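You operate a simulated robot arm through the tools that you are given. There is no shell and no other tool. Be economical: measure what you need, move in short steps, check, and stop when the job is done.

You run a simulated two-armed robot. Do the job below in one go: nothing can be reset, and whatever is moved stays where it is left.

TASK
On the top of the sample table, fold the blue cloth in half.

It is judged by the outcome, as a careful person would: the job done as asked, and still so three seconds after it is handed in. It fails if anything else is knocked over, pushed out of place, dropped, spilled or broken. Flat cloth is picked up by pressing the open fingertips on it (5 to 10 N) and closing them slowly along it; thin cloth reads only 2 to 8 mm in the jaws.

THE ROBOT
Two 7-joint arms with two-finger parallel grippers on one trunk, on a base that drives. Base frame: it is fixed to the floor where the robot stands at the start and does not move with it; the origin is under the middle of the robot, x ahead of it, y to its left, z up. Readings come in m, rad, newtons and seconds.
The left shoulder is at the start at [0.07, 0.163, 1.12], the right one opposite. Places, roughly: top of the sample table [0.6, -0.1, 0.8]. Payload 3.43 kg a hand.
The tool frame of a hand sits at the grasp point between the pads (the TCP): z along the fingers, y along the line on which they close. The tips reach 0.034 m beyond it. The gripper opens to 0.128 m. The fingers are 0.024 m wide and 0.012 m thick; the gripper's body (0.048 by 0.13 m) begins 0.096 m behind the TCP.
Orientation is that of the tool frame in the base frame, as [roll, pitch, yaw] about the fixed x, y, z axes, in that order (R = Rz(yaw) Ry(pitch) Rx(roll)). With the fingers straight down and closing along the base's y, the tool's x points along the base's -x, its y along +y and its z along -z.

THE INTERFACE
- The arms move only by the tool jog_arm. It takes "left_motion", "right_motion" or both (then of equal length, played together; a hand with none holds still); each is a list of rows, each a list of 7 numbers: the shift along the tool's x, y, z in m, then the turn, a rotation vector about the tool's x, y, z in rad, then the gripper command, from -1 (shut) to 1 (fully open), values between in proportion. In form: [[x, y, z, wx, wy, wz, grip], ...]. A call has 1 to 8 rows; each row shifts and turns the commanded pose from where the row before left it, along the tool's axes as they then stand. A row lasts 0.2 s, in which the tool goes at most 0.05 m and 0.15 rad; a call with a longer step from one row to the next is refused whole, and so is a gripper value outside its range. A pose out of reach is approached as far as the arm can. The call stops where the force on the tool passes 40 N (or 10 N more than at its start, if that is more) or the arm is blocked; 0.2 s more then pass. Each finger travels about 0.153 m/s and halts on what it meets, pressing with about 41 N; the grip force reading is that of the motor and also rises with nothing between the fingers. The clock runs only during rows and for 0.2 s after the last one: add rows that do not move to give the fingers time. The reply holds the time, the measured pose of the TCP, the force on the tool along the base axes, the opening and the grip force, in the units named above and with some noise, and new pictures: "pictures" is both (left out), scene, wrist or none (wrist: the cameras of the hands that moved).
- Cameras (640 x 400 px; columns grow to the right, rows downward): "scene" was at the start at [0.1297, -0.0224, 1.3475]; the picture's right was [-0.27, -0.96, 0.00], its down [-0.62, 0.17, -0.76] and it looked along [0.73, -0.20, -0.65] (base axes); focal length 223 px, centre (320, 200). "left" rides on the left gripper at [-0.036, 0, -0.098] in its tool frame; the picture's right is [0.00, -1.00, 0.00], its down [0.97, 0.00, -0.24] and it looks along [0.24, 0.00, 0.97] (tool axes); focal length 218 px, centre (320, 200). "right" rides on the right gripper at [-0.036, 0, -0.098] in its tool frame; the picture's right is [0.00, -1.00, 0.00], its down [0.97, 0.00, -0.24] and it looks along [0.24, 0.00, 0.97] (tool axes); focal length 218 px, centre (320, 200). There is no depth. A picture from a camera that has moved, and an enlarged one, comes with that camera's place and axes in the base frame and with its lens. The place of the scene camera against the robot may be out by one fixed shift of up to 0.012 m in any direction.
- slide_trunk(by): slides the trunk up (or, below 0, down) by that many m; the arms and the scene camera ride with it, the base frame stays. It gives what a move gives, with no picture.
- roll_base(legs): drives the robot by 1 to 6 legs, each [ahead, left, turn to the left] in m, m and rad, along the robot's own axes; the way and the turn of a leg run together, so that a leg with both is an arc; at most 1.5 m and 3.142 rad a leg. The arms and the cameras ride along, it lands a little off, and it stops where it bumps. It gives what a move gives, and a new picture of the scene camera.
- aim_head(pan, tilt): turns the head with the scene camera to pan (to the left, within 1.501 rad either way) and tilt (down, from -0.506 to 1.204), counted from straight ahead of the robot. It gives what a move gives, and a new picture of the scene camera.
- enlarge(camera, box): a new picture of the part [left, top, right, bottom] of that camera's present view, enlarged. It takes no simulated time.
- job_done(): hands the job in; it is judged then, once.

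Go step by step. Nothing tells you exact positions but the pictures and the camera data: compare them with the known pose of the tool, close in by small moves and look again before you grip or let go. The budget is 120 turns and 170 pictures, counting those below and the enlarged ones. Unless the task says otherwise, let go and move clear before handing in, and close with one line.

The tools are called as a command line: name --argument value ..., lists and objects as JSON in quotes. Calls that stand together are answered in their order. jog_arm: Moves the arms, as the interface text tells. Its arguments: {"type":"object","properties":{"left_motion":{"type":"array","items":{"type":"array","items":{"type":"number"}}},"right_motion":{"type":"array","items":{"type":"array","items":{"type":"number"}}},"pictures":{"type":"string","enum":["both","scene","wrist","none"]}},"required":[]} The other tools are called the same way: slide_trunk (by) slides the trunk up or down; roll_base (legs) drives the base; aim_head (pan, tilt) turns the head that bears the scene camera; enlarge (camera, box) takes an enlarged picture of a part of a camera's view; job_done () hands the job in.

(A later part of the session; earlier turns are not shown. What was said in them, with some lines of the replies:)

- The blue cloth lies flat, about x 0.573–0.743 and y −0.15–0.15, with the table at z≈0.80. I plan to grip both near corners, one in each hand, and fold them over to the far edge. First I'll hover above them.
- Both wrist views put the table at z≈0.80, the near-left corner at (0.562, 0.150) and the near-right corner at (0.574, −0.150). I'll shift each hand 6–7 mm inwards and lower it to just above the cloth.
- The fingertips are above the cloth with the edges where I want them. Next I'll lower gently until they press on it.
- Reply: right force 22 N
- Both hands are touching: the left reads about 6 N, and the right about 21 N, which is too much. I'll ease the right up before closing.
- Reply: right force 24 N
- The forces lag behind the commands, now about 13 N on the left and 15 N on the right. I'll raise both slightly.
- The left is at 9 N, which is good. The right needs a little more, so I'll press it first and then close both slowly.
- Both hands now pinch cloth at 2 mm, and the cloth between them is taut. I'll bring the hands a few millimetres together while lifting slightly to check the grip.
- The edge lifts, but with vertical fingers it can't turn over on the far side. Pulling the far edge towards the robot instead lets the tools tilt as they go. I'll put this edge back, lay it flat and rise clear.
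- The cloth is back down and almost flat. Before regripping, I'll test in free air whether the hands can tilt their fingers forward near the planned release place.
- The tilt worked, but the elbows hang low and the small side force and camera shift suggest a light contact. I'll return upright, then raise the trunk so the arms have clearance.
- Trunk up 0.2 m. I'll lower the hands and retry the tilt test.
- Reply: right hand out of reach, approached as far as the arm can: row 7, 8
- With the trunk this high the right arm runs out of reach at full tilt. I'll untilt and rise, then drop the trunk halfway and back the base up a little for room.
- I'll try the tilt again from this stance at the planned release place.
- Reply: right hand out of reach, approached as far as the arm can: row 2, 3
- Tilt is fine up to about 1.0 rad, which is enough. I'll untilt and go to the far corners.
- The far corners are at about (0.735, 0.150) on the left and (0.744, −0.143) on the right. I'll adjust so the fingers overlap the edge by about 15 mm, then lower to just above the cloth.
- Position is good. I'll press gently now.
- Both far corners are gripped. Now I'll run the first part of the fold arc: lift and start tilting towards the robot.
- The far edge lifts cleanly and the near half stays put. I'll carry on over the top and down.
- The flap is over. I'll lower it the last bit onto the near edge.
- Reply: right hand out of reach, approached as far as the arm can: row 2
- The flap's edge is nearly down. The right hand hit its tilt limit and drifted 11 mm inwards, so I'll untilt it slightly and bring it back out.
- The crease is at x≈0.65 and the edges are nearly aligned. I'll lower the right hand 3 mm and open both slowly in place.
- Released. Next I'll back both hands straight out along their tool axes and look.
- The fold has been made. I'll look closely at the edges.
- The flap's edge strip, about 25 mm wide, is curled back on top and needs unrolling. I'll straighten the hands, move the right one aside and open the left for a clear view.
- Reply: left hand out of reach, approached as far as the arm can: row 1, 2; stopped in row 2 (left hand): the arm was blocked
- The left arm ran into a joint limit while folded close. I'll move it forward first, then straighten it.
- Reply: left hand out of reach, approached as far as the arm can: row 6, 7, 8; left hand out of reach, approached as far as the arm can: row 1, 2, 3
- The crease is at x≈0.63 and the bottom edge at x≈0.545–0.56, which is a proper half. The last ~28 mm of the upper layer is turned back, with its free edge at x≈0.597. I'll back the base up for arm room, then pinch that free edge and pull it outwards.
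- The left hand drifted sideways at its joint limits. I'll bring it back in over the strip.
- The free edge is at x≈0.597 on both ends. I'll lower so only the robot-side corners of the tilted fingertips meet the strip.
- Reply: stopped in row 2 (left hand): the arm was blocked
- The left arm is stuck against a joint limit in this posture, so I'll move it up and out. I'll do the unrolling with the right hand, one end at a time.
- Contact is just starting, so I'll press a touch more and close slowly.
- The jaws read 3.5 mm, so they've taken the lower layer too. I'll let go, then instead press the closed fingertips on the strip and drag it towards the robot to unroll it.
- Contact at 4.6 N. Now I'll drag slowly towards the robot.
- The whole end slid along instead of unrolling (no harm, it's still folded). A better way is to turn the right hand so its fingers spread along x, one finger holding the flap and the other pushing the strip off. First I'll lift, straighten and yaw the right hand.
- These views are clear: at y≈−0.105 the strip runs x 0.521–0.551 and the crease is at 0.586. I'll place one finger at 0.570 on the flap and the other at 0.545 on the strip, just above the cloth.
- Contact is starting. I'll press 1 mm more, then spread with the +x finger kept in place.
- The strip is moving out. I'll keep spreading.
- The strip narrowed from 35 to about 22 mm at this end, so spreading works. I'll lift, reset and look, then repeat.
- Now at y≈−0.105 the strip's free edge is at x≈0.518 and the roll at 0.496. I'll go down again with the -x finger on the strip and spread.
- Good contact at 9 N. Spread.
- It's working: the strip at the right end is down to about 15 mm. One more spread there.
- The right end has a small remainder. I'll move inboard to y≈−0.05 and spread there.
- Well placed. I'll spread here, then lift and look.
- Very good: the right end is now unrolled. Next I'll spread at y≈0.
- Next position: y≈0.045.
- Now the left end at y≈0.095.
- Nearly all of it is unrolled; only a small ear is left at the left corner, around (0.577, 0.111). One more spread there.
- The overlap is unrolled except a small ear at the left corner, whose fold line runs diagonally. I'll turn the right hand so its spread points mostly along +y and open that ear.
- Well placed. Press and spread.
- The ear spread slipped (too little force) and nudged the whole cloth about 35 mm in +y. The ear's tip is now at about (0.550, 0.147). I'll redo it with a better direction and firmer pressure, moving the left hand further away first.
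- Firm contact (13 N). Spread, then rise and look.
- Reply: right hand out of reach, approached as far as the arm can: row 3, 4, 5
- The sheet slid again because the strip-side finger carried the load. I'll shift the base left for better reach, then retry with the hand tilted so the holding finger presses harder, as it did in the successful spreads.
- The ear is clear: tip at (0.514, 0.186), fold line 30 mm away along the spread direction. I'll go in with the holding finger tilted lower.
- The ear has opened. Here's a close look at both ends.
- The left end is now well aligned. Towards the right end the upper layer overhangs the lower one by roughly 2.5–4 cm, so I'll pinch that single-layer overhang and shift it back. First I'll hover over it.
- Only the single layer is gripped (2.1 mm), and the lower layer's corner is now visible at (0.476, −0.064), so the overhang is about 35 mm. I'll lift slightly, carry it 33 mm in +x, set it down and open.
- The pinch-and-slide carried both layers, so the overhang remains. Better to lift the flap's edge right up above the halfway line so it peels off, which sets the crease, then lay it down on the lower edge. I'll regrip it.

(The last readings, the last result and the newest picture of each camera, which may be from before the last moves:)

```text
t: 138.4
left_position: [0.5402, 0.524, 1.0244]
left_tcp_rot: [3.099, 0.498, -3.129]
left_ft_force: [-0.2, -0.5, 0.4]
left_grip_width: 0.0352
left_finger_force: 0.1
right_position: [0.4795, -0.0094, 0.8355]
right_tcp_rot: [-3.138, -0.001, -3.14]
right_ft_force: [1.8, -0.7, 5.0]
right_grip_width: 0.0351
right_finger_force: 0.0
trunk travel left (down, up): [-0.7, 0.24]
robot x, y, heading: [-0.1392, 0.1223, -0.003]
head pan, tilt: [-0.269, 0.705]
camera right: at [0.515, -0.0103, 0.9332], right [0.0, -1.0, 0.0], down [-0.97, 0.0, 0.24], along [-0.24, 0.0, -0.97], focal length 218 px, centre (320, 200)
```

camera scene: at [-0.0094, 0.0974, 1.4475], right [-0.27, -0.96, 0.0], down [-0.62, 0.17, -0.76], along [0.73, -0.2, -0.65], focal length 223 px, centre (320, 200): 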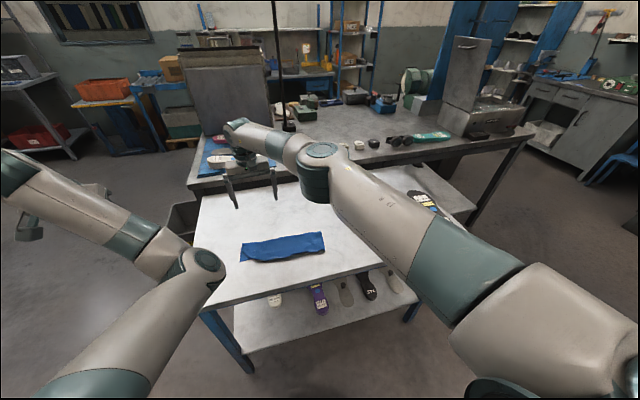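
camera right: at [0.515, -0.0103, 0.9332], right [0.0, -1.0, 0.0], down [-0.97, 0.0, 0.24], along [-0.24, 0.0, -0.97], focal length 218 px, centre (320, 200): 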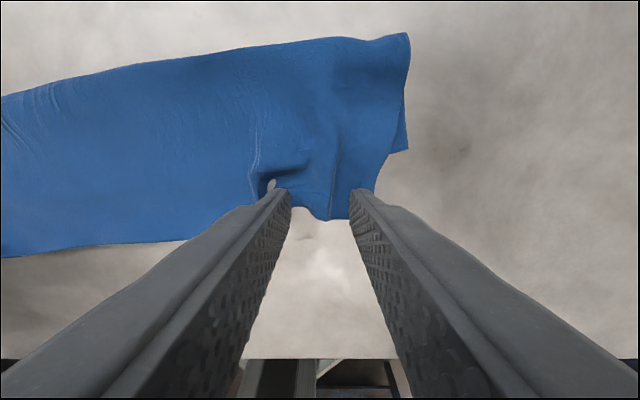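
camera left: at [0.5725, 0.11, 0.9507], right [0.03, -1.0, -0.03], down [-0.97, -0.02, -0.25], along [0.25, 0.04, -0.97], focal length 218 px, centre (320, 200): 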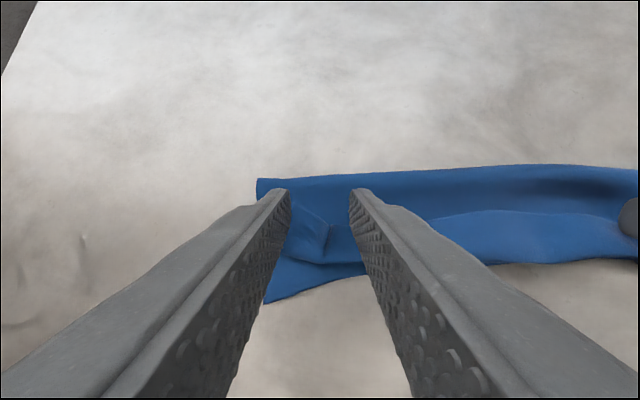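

jog_arm --right_motion '[[0, 0, 0.0002, 0, 0, 0, -0.53], [0, 0, 0, 0, 0, 0, -0.61], [0, 0, 0, 0, 0, 0, -0.69], [0, 0, 0, 0, 0, 0, -0.77], [0, 0, 0, 0, 0, 0, -0.85], [0, 0, 0, 0, 0, 0, -0.93], [0, 0, 0, 0, 0, 0, -1], [0, 0, 0, 0, 0, 0, -1]]' --pictures "none"

jog_arm --right_motion '[[0, 0, -0.02, 0, 0, 0, -1], [-0.01, 0, -0.02, 0, 0, 0, -1], [-0.02, 0, -0.015, 0, 0, 0, -1], [0, 0, 0, 0, 0, 0, -1]]' --pictures "both"

```text
t: 140.2
left_position: [0.5388, 0.5226, 1.0253]
left_tcp_rot: [3.099, 0.501, -3.129]
left_ft_force: [0.1, -0.3, 0.5]
left_grip_width: 0.0353
left_finger_force: 0.1
right_position: [0.4795, -0.0097, 0.8354]
right_tcp_rot: [-3.141, 0.001, -3.137]
right_ft_force: [-0.6, -0.4, 9.5]
right_grip_width: 0.0022
right_finger_force: 37.0
trunk travel left (down, up): [-0.7, 0.24]
robot x, y, heading: [-0.1391, 0.1152, -0.006]
head pan, tilt: [-0.269, 0.705]
```

```text
t: 141.2
left_position: [0.5396, 0.523, 1.0253]
left_tcp_rot: [3.1, 0.499, -3.13]
left_ft_force: [-0.3, -0.1, 0.9]
left_grip_width: 0.0353
left_finger_force: 0.0
right_position: [0.5089, -0.0118, 0.8885]
right_tcp_rot: [-3.141, -0.001, -3.141]
right_ft_force: [-0.6, -0.7, 0.5]
right_grip_width: 0.0025
right_finger_force: 37.6
trunk travel left (down, up): [-0.7, 0.24]
robot x, y, heading: [-0.135, 0.1228, 0.007]
head pan, tilt: [-0.269, 0.705]
camera scene: at [-0.0099, 0.0972, 1.4475], right [-0.27, -0.96, 0.0], down [-0.62, 0.17, -0.76], along [0.73, -0.2, -0.65], focal length 223 px, centre (320, 200)
camera right: at [0.5446, -0.0114, 0.9867], right [0.0, -1.0, 0.0], down [-0.97, 0.0, 0.24], along [-0.24, 0.0, -0.97], focal length 218 px, centre (320, 200)
```

scene: 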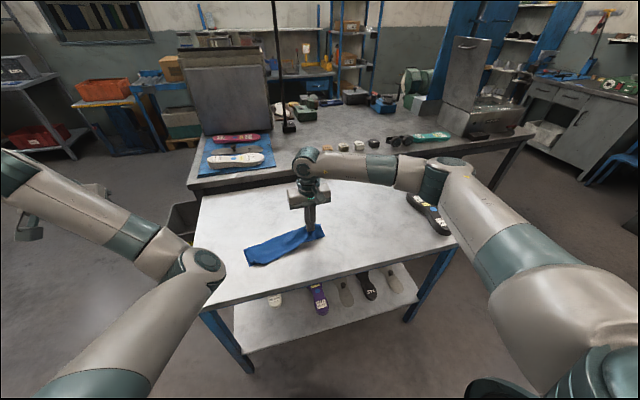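
right: 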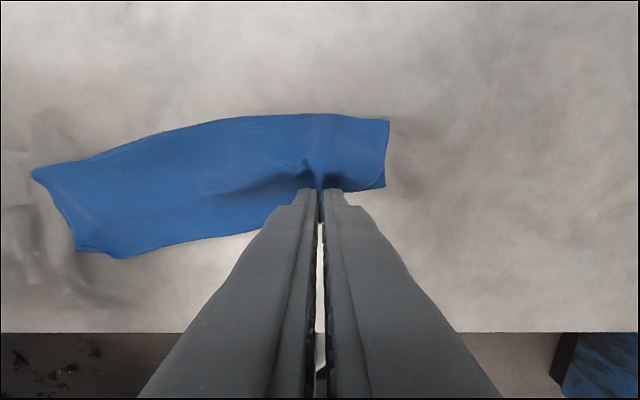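

The flap's edge is lifted. I'll carry it up to about 8.5 cm above the halfway line.

jog_arm --right_motion '[[-0.018, 0, -0.01, 0, 0, 0, -1], [-0.018, 0, -0.01, 0, 0, 0, -1], [-0.018, 0, -0.008, 0, 0, 0, -1], [-0.018, 0, -0.004, 0, 0, 0, -1], [-0.017, 0, -0.002, 0, 0, 0, -1], [0, 0, 0, 0, 0, 0, -1]]' --pictures "both"

enlarge --camera "scene" --box '[220, 180, 380, 280]'

```text
t: 142.7
left_position: [0.5398, 0.5228, 1.0249]
left_tcp_rot: [3.1, 0.498, -3.13]
left_ft_force: [0.8, 0.2, 0.4]
left_grip_width: 0.0351
left_finger_force: 0.1
right_position: [0.5978, -0.0098, 0.9237]
right_tcp_rot: [-3.142, -0.001, -3.14]
right_ft_force: [-0.3, 0.5, -0.4]
right_grip_width: 0.0024
right_finger_force: 37.0
trunk travel left (down, up): [-0.7, 0.24]
robot x, y, heading: [-0.14, 0.1175, -0.0]
head pan, tilt: [-0.269, 0.705]
camera scene: at [-0.0096, 0.0972, 1.4475], right [-0.27, -0.96, 0.0], down [-0.62, 0.17, -0.76], along [0.73, -0.2, -0.65], focal length 223 px, centre (320, 200)
camera right: at [0.6341, -0.0105, 1.0218], right [0.0, -1.0, 0.0], down [-0.97, 0.0, 0.24], along [-0.24, 0.0, -0.97], focal length 218 px, centre (320, 200)
```

scene: 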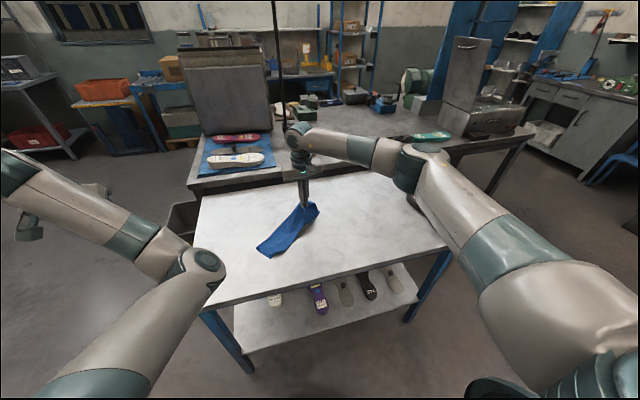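
right: 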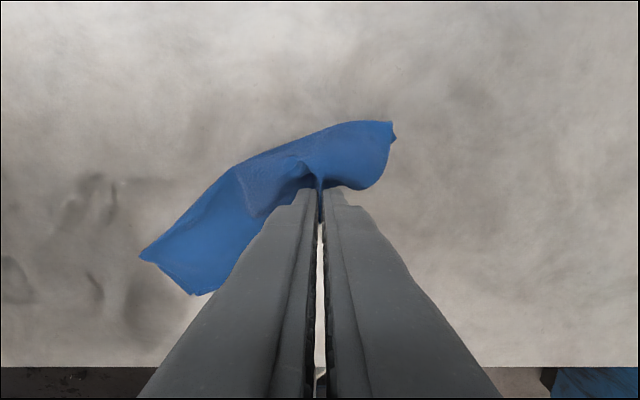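

```text
4.00 times, centred on (300, 230) of scene
camera zoom: at [-0.0096, 0.0972, 1.4475], right [-0.27, -0.96, 0.0], down [-0.62, 0.17, -0.76], along [0.73, -0.2, -0.65], focal length 892 px, centre (400, 80)
```

zoom: 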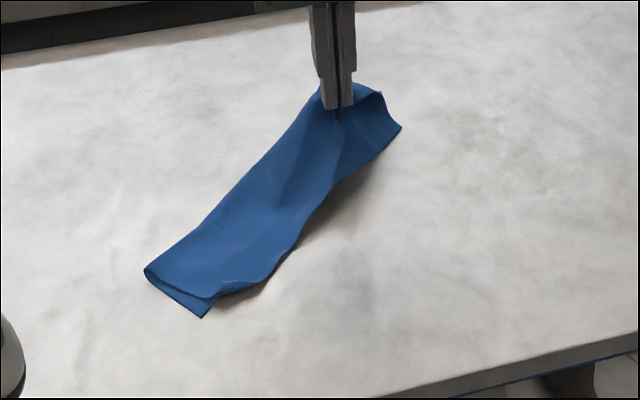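

The right half followed the hand and the cloth has turned on the table. Before laying it down I need a side view, so I'll check the left hand's camera and zoom the right one.

enlarge --camera "left" --box '[0, 0, 640, 400]'

enlarge --camera "right" --box '[120, 100, 440, 300]'

enlarge --camera "scene" --box '[250, 190, 330, 260]'

```text
1.00 times, centred on (320, 200) of left
camera zoom: at [0.525, 0.5193, 1.129], right [0.03, -1.0, -0.04], down [-0.97, -0.02, -0.25], along [0.25, 0.04, -0.97], focal length 218 px, centre (320, 200)
```

zoom: 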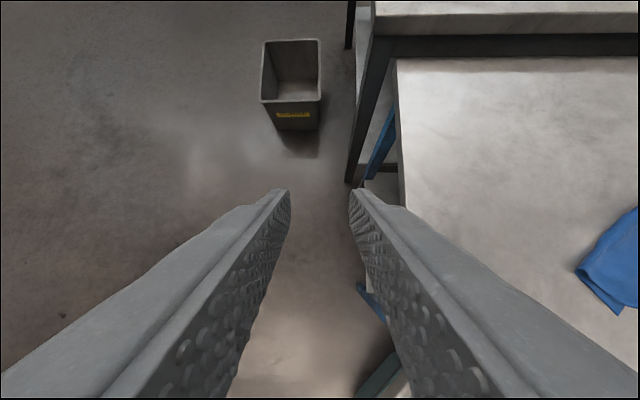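

```text
2.00 times, centred on (280, 200) of right
camera zoom: at [0.6341, -0.0105, 1.0218], right [0.0, -1.0, 0.0], down [-0.97, 0.0, 0.24], along [-0.24, 0.0, -0.97], focal length 436 px, centre (400, 200)
```

zoom: 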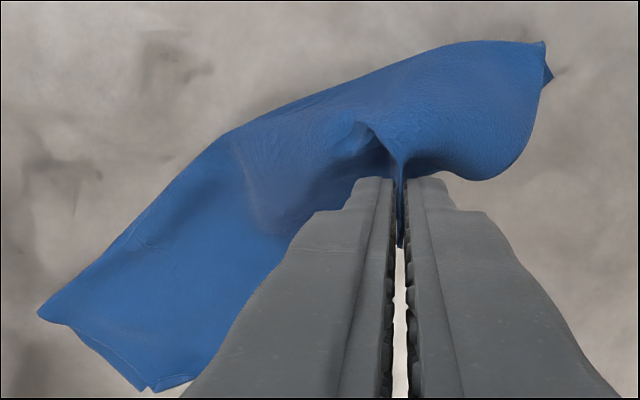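

```text
5.71 times, centred on (290, 225) of scene
camera zoom: at [-0.0096, 0.0972, 1.4475], right [-0.27, -0.96, 0.0], down [-0.62, 0.17, -0.76], along [0.73, -0.2, -0.65], focal length 1274 px, centre (491, 57)
```

zoom: 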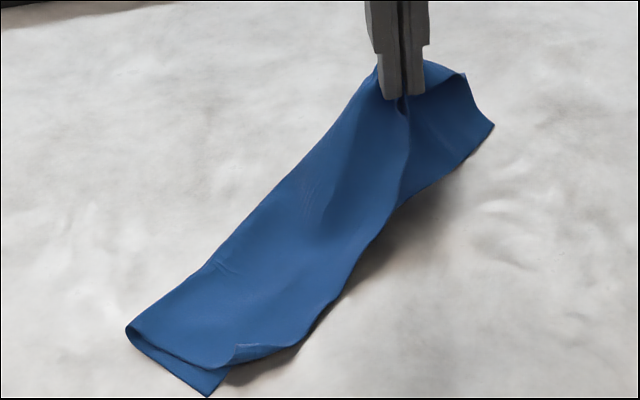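

Now it's clear: the lower layer's near edge runs from about (0.462, 0.139) to (0.644, −0.083), and the gripped flap edge hangs almost right above it. I'll shift slightly along it, turn the hand to match, and lower straight onto that edge.

jog_arm --right_motion '[[-0.013, -0.018, 0.005, 0, 0, -0.13, -1], [-0.0155, -0.0145, 0.015, 0, 0, -0.14, -1], [0, 0, 0.018, 0, 0, -0.14, -1], [0, 0, 0.018, 0, 0, -0.14, -1], [0, 0, 0.015, 0, 0, -0.136, -1], [0, 0, 0.012, 0, 0, 0, -1], [0, 0, 0, 0, 0, 0, -1]]' --pictures "both"

enlarge --camera "scene" --box '[250, 190, 330, 260]'

```text
t: 144.2
left_position: [0.5393, 0.5235, 1.0243]
left_tcp_rot: [3.098, 0.499, -3.131]
left_ft_force: [0.3, -0.2, -0.4]
left_grip_width: 0.0351
left_finger_force: 0.1
right_position: [0.6293, -0.0415, 0.8636]
right_tcp_rot: [-3.14, -0.002, -2.659]
right_ft_force: [0.0, 0.3, 0.6]
right_grip_width: 0.0023
right_finger_force: 37.5
right hand out of reach, approached as far as the arm can: row 4, 5
trunk travel left (down, up): [-0.7, 0.24]
robot x, y, heading: [-0.1372, 0.1219, 0.0]
head pan, tilt: [-0.269, 0.705]
camera scene: at [-0.0096, 0.0977, 1.4475], right [-0.27, -0.96, 0.0], down [-0.62, 0.17, -0.76], along [0.73, -0.2, -0.65], focal length 223 px, centre (320, 200)
camera right: at [0.6604, -0.0251, 0.9608], right [0.46, -0.89, 0.0], down [-0.86, -0.45, 0.24], along [-0.21, -0.11, -0.97], focal length 218 px, centre (320, 200)
```

scene: 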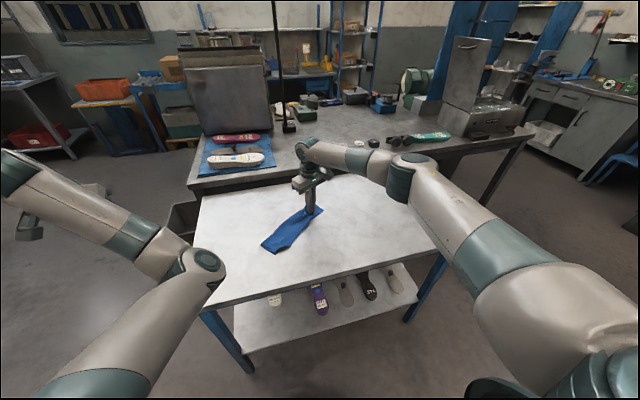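
right: 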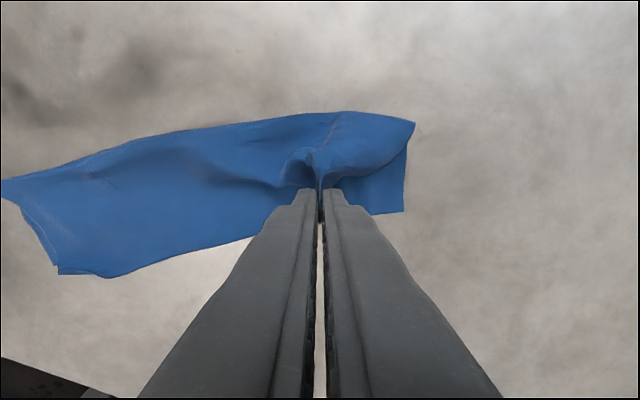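

```text
5.71 times, centred on (290, 225) of scene
camera zoom: at [-0.0096, 0.0977, 1.4475], right [-0.27, -0.96, 0.0], down [-0.62, 0.17, -0.76], along [0.73, -0.2, -0.65], focal length 1274 px, centre (491, 57)
```

zoom: 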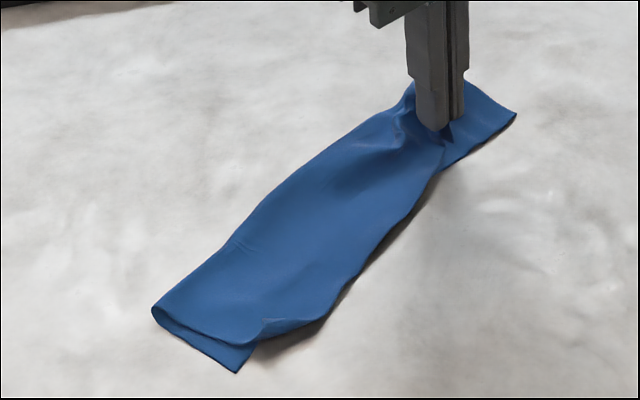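

Close now. I need about 26 mm more in −y, then down the last 27 mm and a gentle release.

jog_arm --right_motion '[[0.0065, -0.0113, 0.004, 0, 0, 0, -1], [0.0065, -0.0112, 0.008, 0, 0, 0, -1], [0, 0, 0.008, 0, 0, 0, -1], [0, 0, 0.006, 0, 0, 0, -1], [0, 0, 0, 0, 0, 0, -1], [0, 0, 0, 0, 0, 0, -0.8], [0, 0, 0, 0, 0, 0, -0.6], [0, 0, 0, 0, 0, 0, -0.42]]' --pictures "none"

jog_arm --right_motion '[[0, 0, -0.01, 0, 0, 0, -0.42], [0, 0, -0.03, 0, 0, 0, -0.3], [0, 0.03, -0.03, 0, 0, 0, 0.3], [0, 0.03, -0.02, 0, 0, 0, 1], [0, 0, 0, 0, 0, 0, 1]]' --pictures "wrist"

enlarge --camera "scene" --box '[250, 190, 330, 260]'

```text
t: 146.1
left_position: [0.5394, 0.5234, 1.0246]
left_tcp_rot: [3.099, 0.5, -3.128]
left_ft_force: [0.0, -0.2, -0.5]
left_grip_width: 0.0351
left_finger_force: 0.3
right_position: [0.6282, -0.0676, 0.8396]
right_tcp_rot: [-3.14, -0.002, -2.661]
right_ft_force: [0.4, -0.2, -0.2]
right_grip_width: 0.0369
right_finger_force: 0.0
trunk travel left (down, up): [-0.7, 0.24]
robot x, y, heading: [-0.1339, 0.1189, -0.0]
head pan, tilt: [-0.269, 0.705]
```

```text
t: 147.2
left_position: [0.5409, 0.5238, 1.0243]
left_tcp_rot: [3.099, 0.498, -3.13]
left_ft_force: [-0.8, -0.3, 0.4]
left_grip_width: 0.0356
left_finger_force: 0.1
right_position: [0.6006, -0.0148, 0.9276]
right_tcp_rot: [3.141, -0.004, -2.662]
right_ft_force: [0.0, -0.6, -0.3]
right_grip_width: 0.1279
right_finger_force: 0.0
trunk travel left (down, up): [-0.7, 0.24]
robot x, y, heading: [-0.1411, 0.1189, 0.001]
head pan, tilt: [-0.269, 0.705]
camera right: at [0.6328, 0.0016, 1.0243], right [0.46, -0.89, 0.0], down [-0.86, -0.45, 0.24], along [-0.21, -0.11, -0.97], focal length 218 px, centre (320, 200)
```

right: 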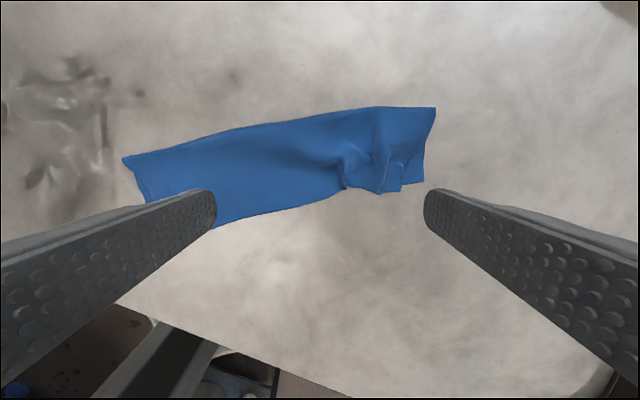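

```text
5.71 times, centred on (290, 225) of scene
camera zoom: at [-0.0091, 0.097, 1.4474], right [-0.27, -0.96, 0.0], down [-0.62, 0.17, -0.76], along [0.73, -0.2, -0.65], focal length 1274 px, centre (491, 57)
```

zoom: 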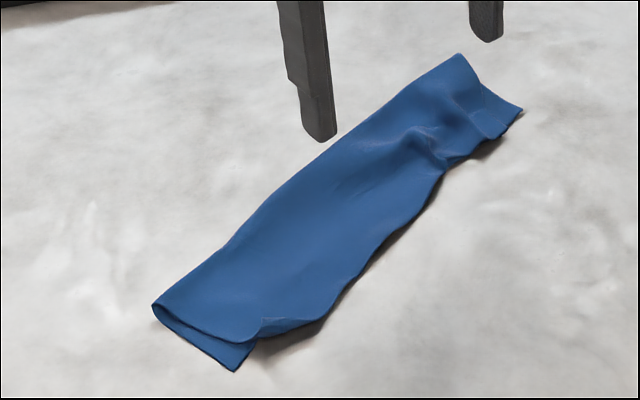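

The two layers now line up at both ends. Only a small gather remains where I pinched, near (0.632, −0.05), so I'll smooth it with one light symmetric spread along the cloth's length.

jog_arm --right_motion '[[-0.0047, -0.0234, 0.015, 0, 0, 0, 0], [-0.0047, -0.0233, 0.02, 0, 0, 0, -0.5], [0, 0, 0.025, 0, 0, 0, -0.5], [0, 0, 0.02, 0, 0, 0, -0.5], [0, 0, 0.007, 0, 0, 0, -0.5], [0, 0, 0.003, 0, 0, 0, -0.5], [0, 0, 0.001, 0, 0, 0, -0.5], [0, 0, 0, 0, 0, 0, -0.5]]' --pictures "wrist"

```text
t: 149.1
left_position: [0.5401, 0.5227, 1.0253]
left_tcp_rot: [3.101, 0.499, -3.13]
left_ft_force: [0.2, 0.1, 0.6]
left_grip_width: 0.0352
left_finger_force: 0.1
right_position: [0.6302, -0.0524, 0.8357]
right_tcp_rot: [-3.14, -0.002, -2.659]
right_ft_force: [0.2, -0.6, 4.5]
right_grip_width: 0.032
right_finger_force: 0.2
trunk travel left (down, up): [-0.7, 0.24]
robot x, y, heading: [-0.1368, 0.1211, 0.003]
head pan, tilt: [-0.269, 0.705]
camera right: at [0.6615, -0.0357, 0.9348], right [0.46, -0.89, 0.0], down [-0.86, -0.45, 0.24], along [-0.21, -0.11, -0.97], focal length 218 px, centre (320, 200)
```

right: 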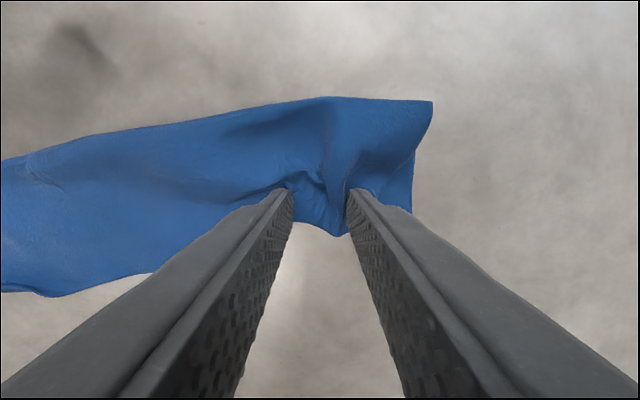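

Contact is 4.5 N with the fingers either side of the gather. I'll spread gently, lift and look.

jog_arm --right_motion '[[0, 0, 0.0004, 0, 0, 0, -0.42], [0, 0, 0, 0, 0, 0, -0.34], [0, 0, 0, 0, 0, 0, -0.26], [0, 0, 0, 0, 0, 0, -0.18], [0, 0, 0, 0, 0, 0, -0.1], [0, 0, 0, 0, 0, 0, -0.04], [0, 0, 0, 0, 0, 0, -0.04]]' --pictures "none"

jog_arm --right_motion '[[0, 0, -0.02, 0, 0, 0, -0.04], [0, 0, -0.04, 0, 0, 0, 0.3], [0, 0.03, -0.03, 0, 0, 0, 1], [0, 0.03, 0, 0, 0, 0, 1], [0, 0, 0, 0, 0, 0, 1]]' --pictures "wrist"

enlarge --camera "scene" --box '[250, 190, 330, 260]'

```text
t: 150.7
left_position: [0.5384, 0.5234, 1.0248]
left_tcp_rot: [3.099, 0.5, -3.13]
left_ft_force: [-0.2, -0.5, -0.1]
left_grip_width: 0.035
left_finger_force: 0.0
right_position: [0.6287, -0.0503, 0.8357]
right_tcp_rot: [-3.14, -0.002, -2.659]
right_ft_force: [0.5, 0.8, 7.3]
right_grip_width: 0.0601
right_finger_force: 0.1
trunk travel left (down, up): [-0.7, 0.24]
robot x, y, heading: [-0.1428, 0.1194, -0.001]
head pan, tilt: [-0.269, 0.705]
```

```text
t: 151.8
left_position: [0.5402, 0.5245, 1.0254]
left_tcp_rot: [3.1, 0.5, -3.13]
left_ft_force: [0.6, -0.6, 0.4]
left_grip_width: 0.0352
left_finger_force: 0.1
right_position: [0.6025, 0.002, 0.9267]
right_tcp_rot: [3.141, -0.002, -2.659]
right_ft_force: [0.8, -0.4, 0.7]
right_grip_width: 0.128
right_finger_force: 0.1
trunk travel left (down, up): [-0.7, 0.24]
robot x, y, heading: [-0.1435, 0.1185, -0.0]
head pan, tilt: [-0.269, 0.705]
camera right: at [0.6332, 0.0188, 1.0248], right [0.46, -0.89, 0.0], down [-0.86, -0.45, 0.24], along [-0.21, -0.11, -0.97], focal length 218 px, centre (320, 200)
```

right: 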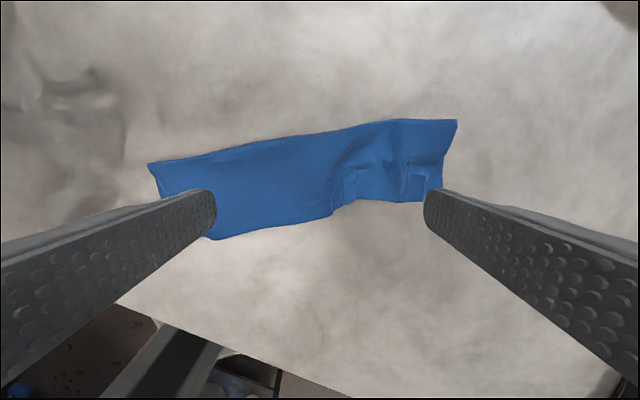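

```text
5.71 times, centred on (290, 225) of scene
camera zoom: at [-0.0094, 0.097, 1.4475], right [-0.27, -0.96, 0.0], down [-0.62, 0.17, -0.76], along [0.73, -0.2, -0.65], focal length 1274 px, centre (491, 57)
```

zoom: 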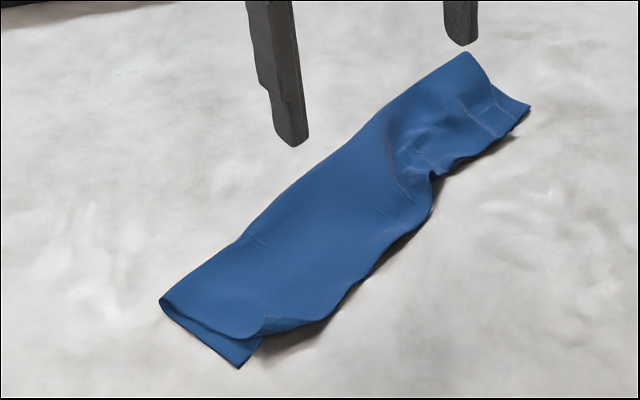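

The cloth is folded in half, with the two layers' edges meeting along its length and nothing else disturbed. I'll raise the right hand clear, take a last look and hand in.

jog_arm --right_motion '[[0, 0, -0.045, 0, 0, 0, 1], [0, 0, -0.045, 0, 0, 0, 1], [0.03, 0, -0.03, 0, 0, 0, 1], [0, 0, 0, 0, 0, 0, 1]]' --pictures "scene"

```text
t: 152.8
left_position: [0.541, 0.5231, 1.0236]
left_tcp_rot: [3.101, 0.498, -3.127]
left_ft_force: [0.1, 0.6, -0.5]
left_grip_width: 0.0351
left_finger_force: 0.0
right_position: [0.576, -0.0089, 1.0479]
right_tcp_rot: [3.141, -0.003, -2.658]
right_ft_force: [-0.2, -0.3, -0.1]
right_grip_width: 0.1279
right_finger_force: 0.0
trunk travel left (down, up): [-0.7, 0.24]
robot x, y, heading: [-0.1418, 0.1204, 0.002]
head pan, tilt: [-0.269, 0.705]
camera scene: at [-0.0086, 0.0986, 1.4474], right [-0.27, -0.96, 0.0], down [-0.62, 0.17, -0.76], along [0.73, -0.2, -0.65], focal length 223 px, centre (320, 200)
```

scene: 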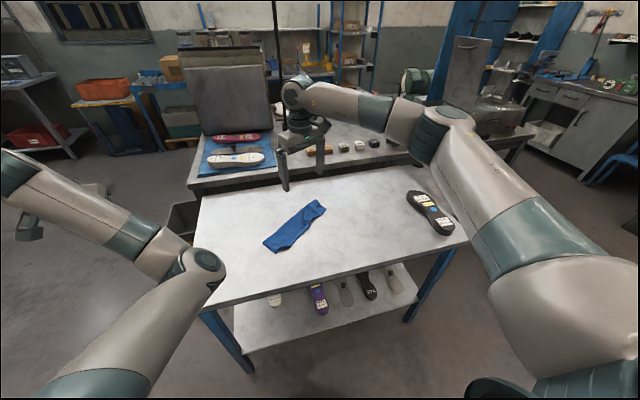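

The cloth lies folded on the table top, the sole is where it was, and both hands are clear. Handing in.

job_done

```text
The job is handed in.
```

The blue cloth is folded in half on the sample table and both hands are clear, but the fold isn't perfectly neat. The upper layer overhangs the lower by up to about 1.5 cm in the middle. At the left end its corner sits about 2–3 cm inside the lower one. Some wrinkles remain near the right end, and the cloth ended up turned and shifted from where it started. The shoe sole on the table is still in its place, and I saw nothing else disturbed.
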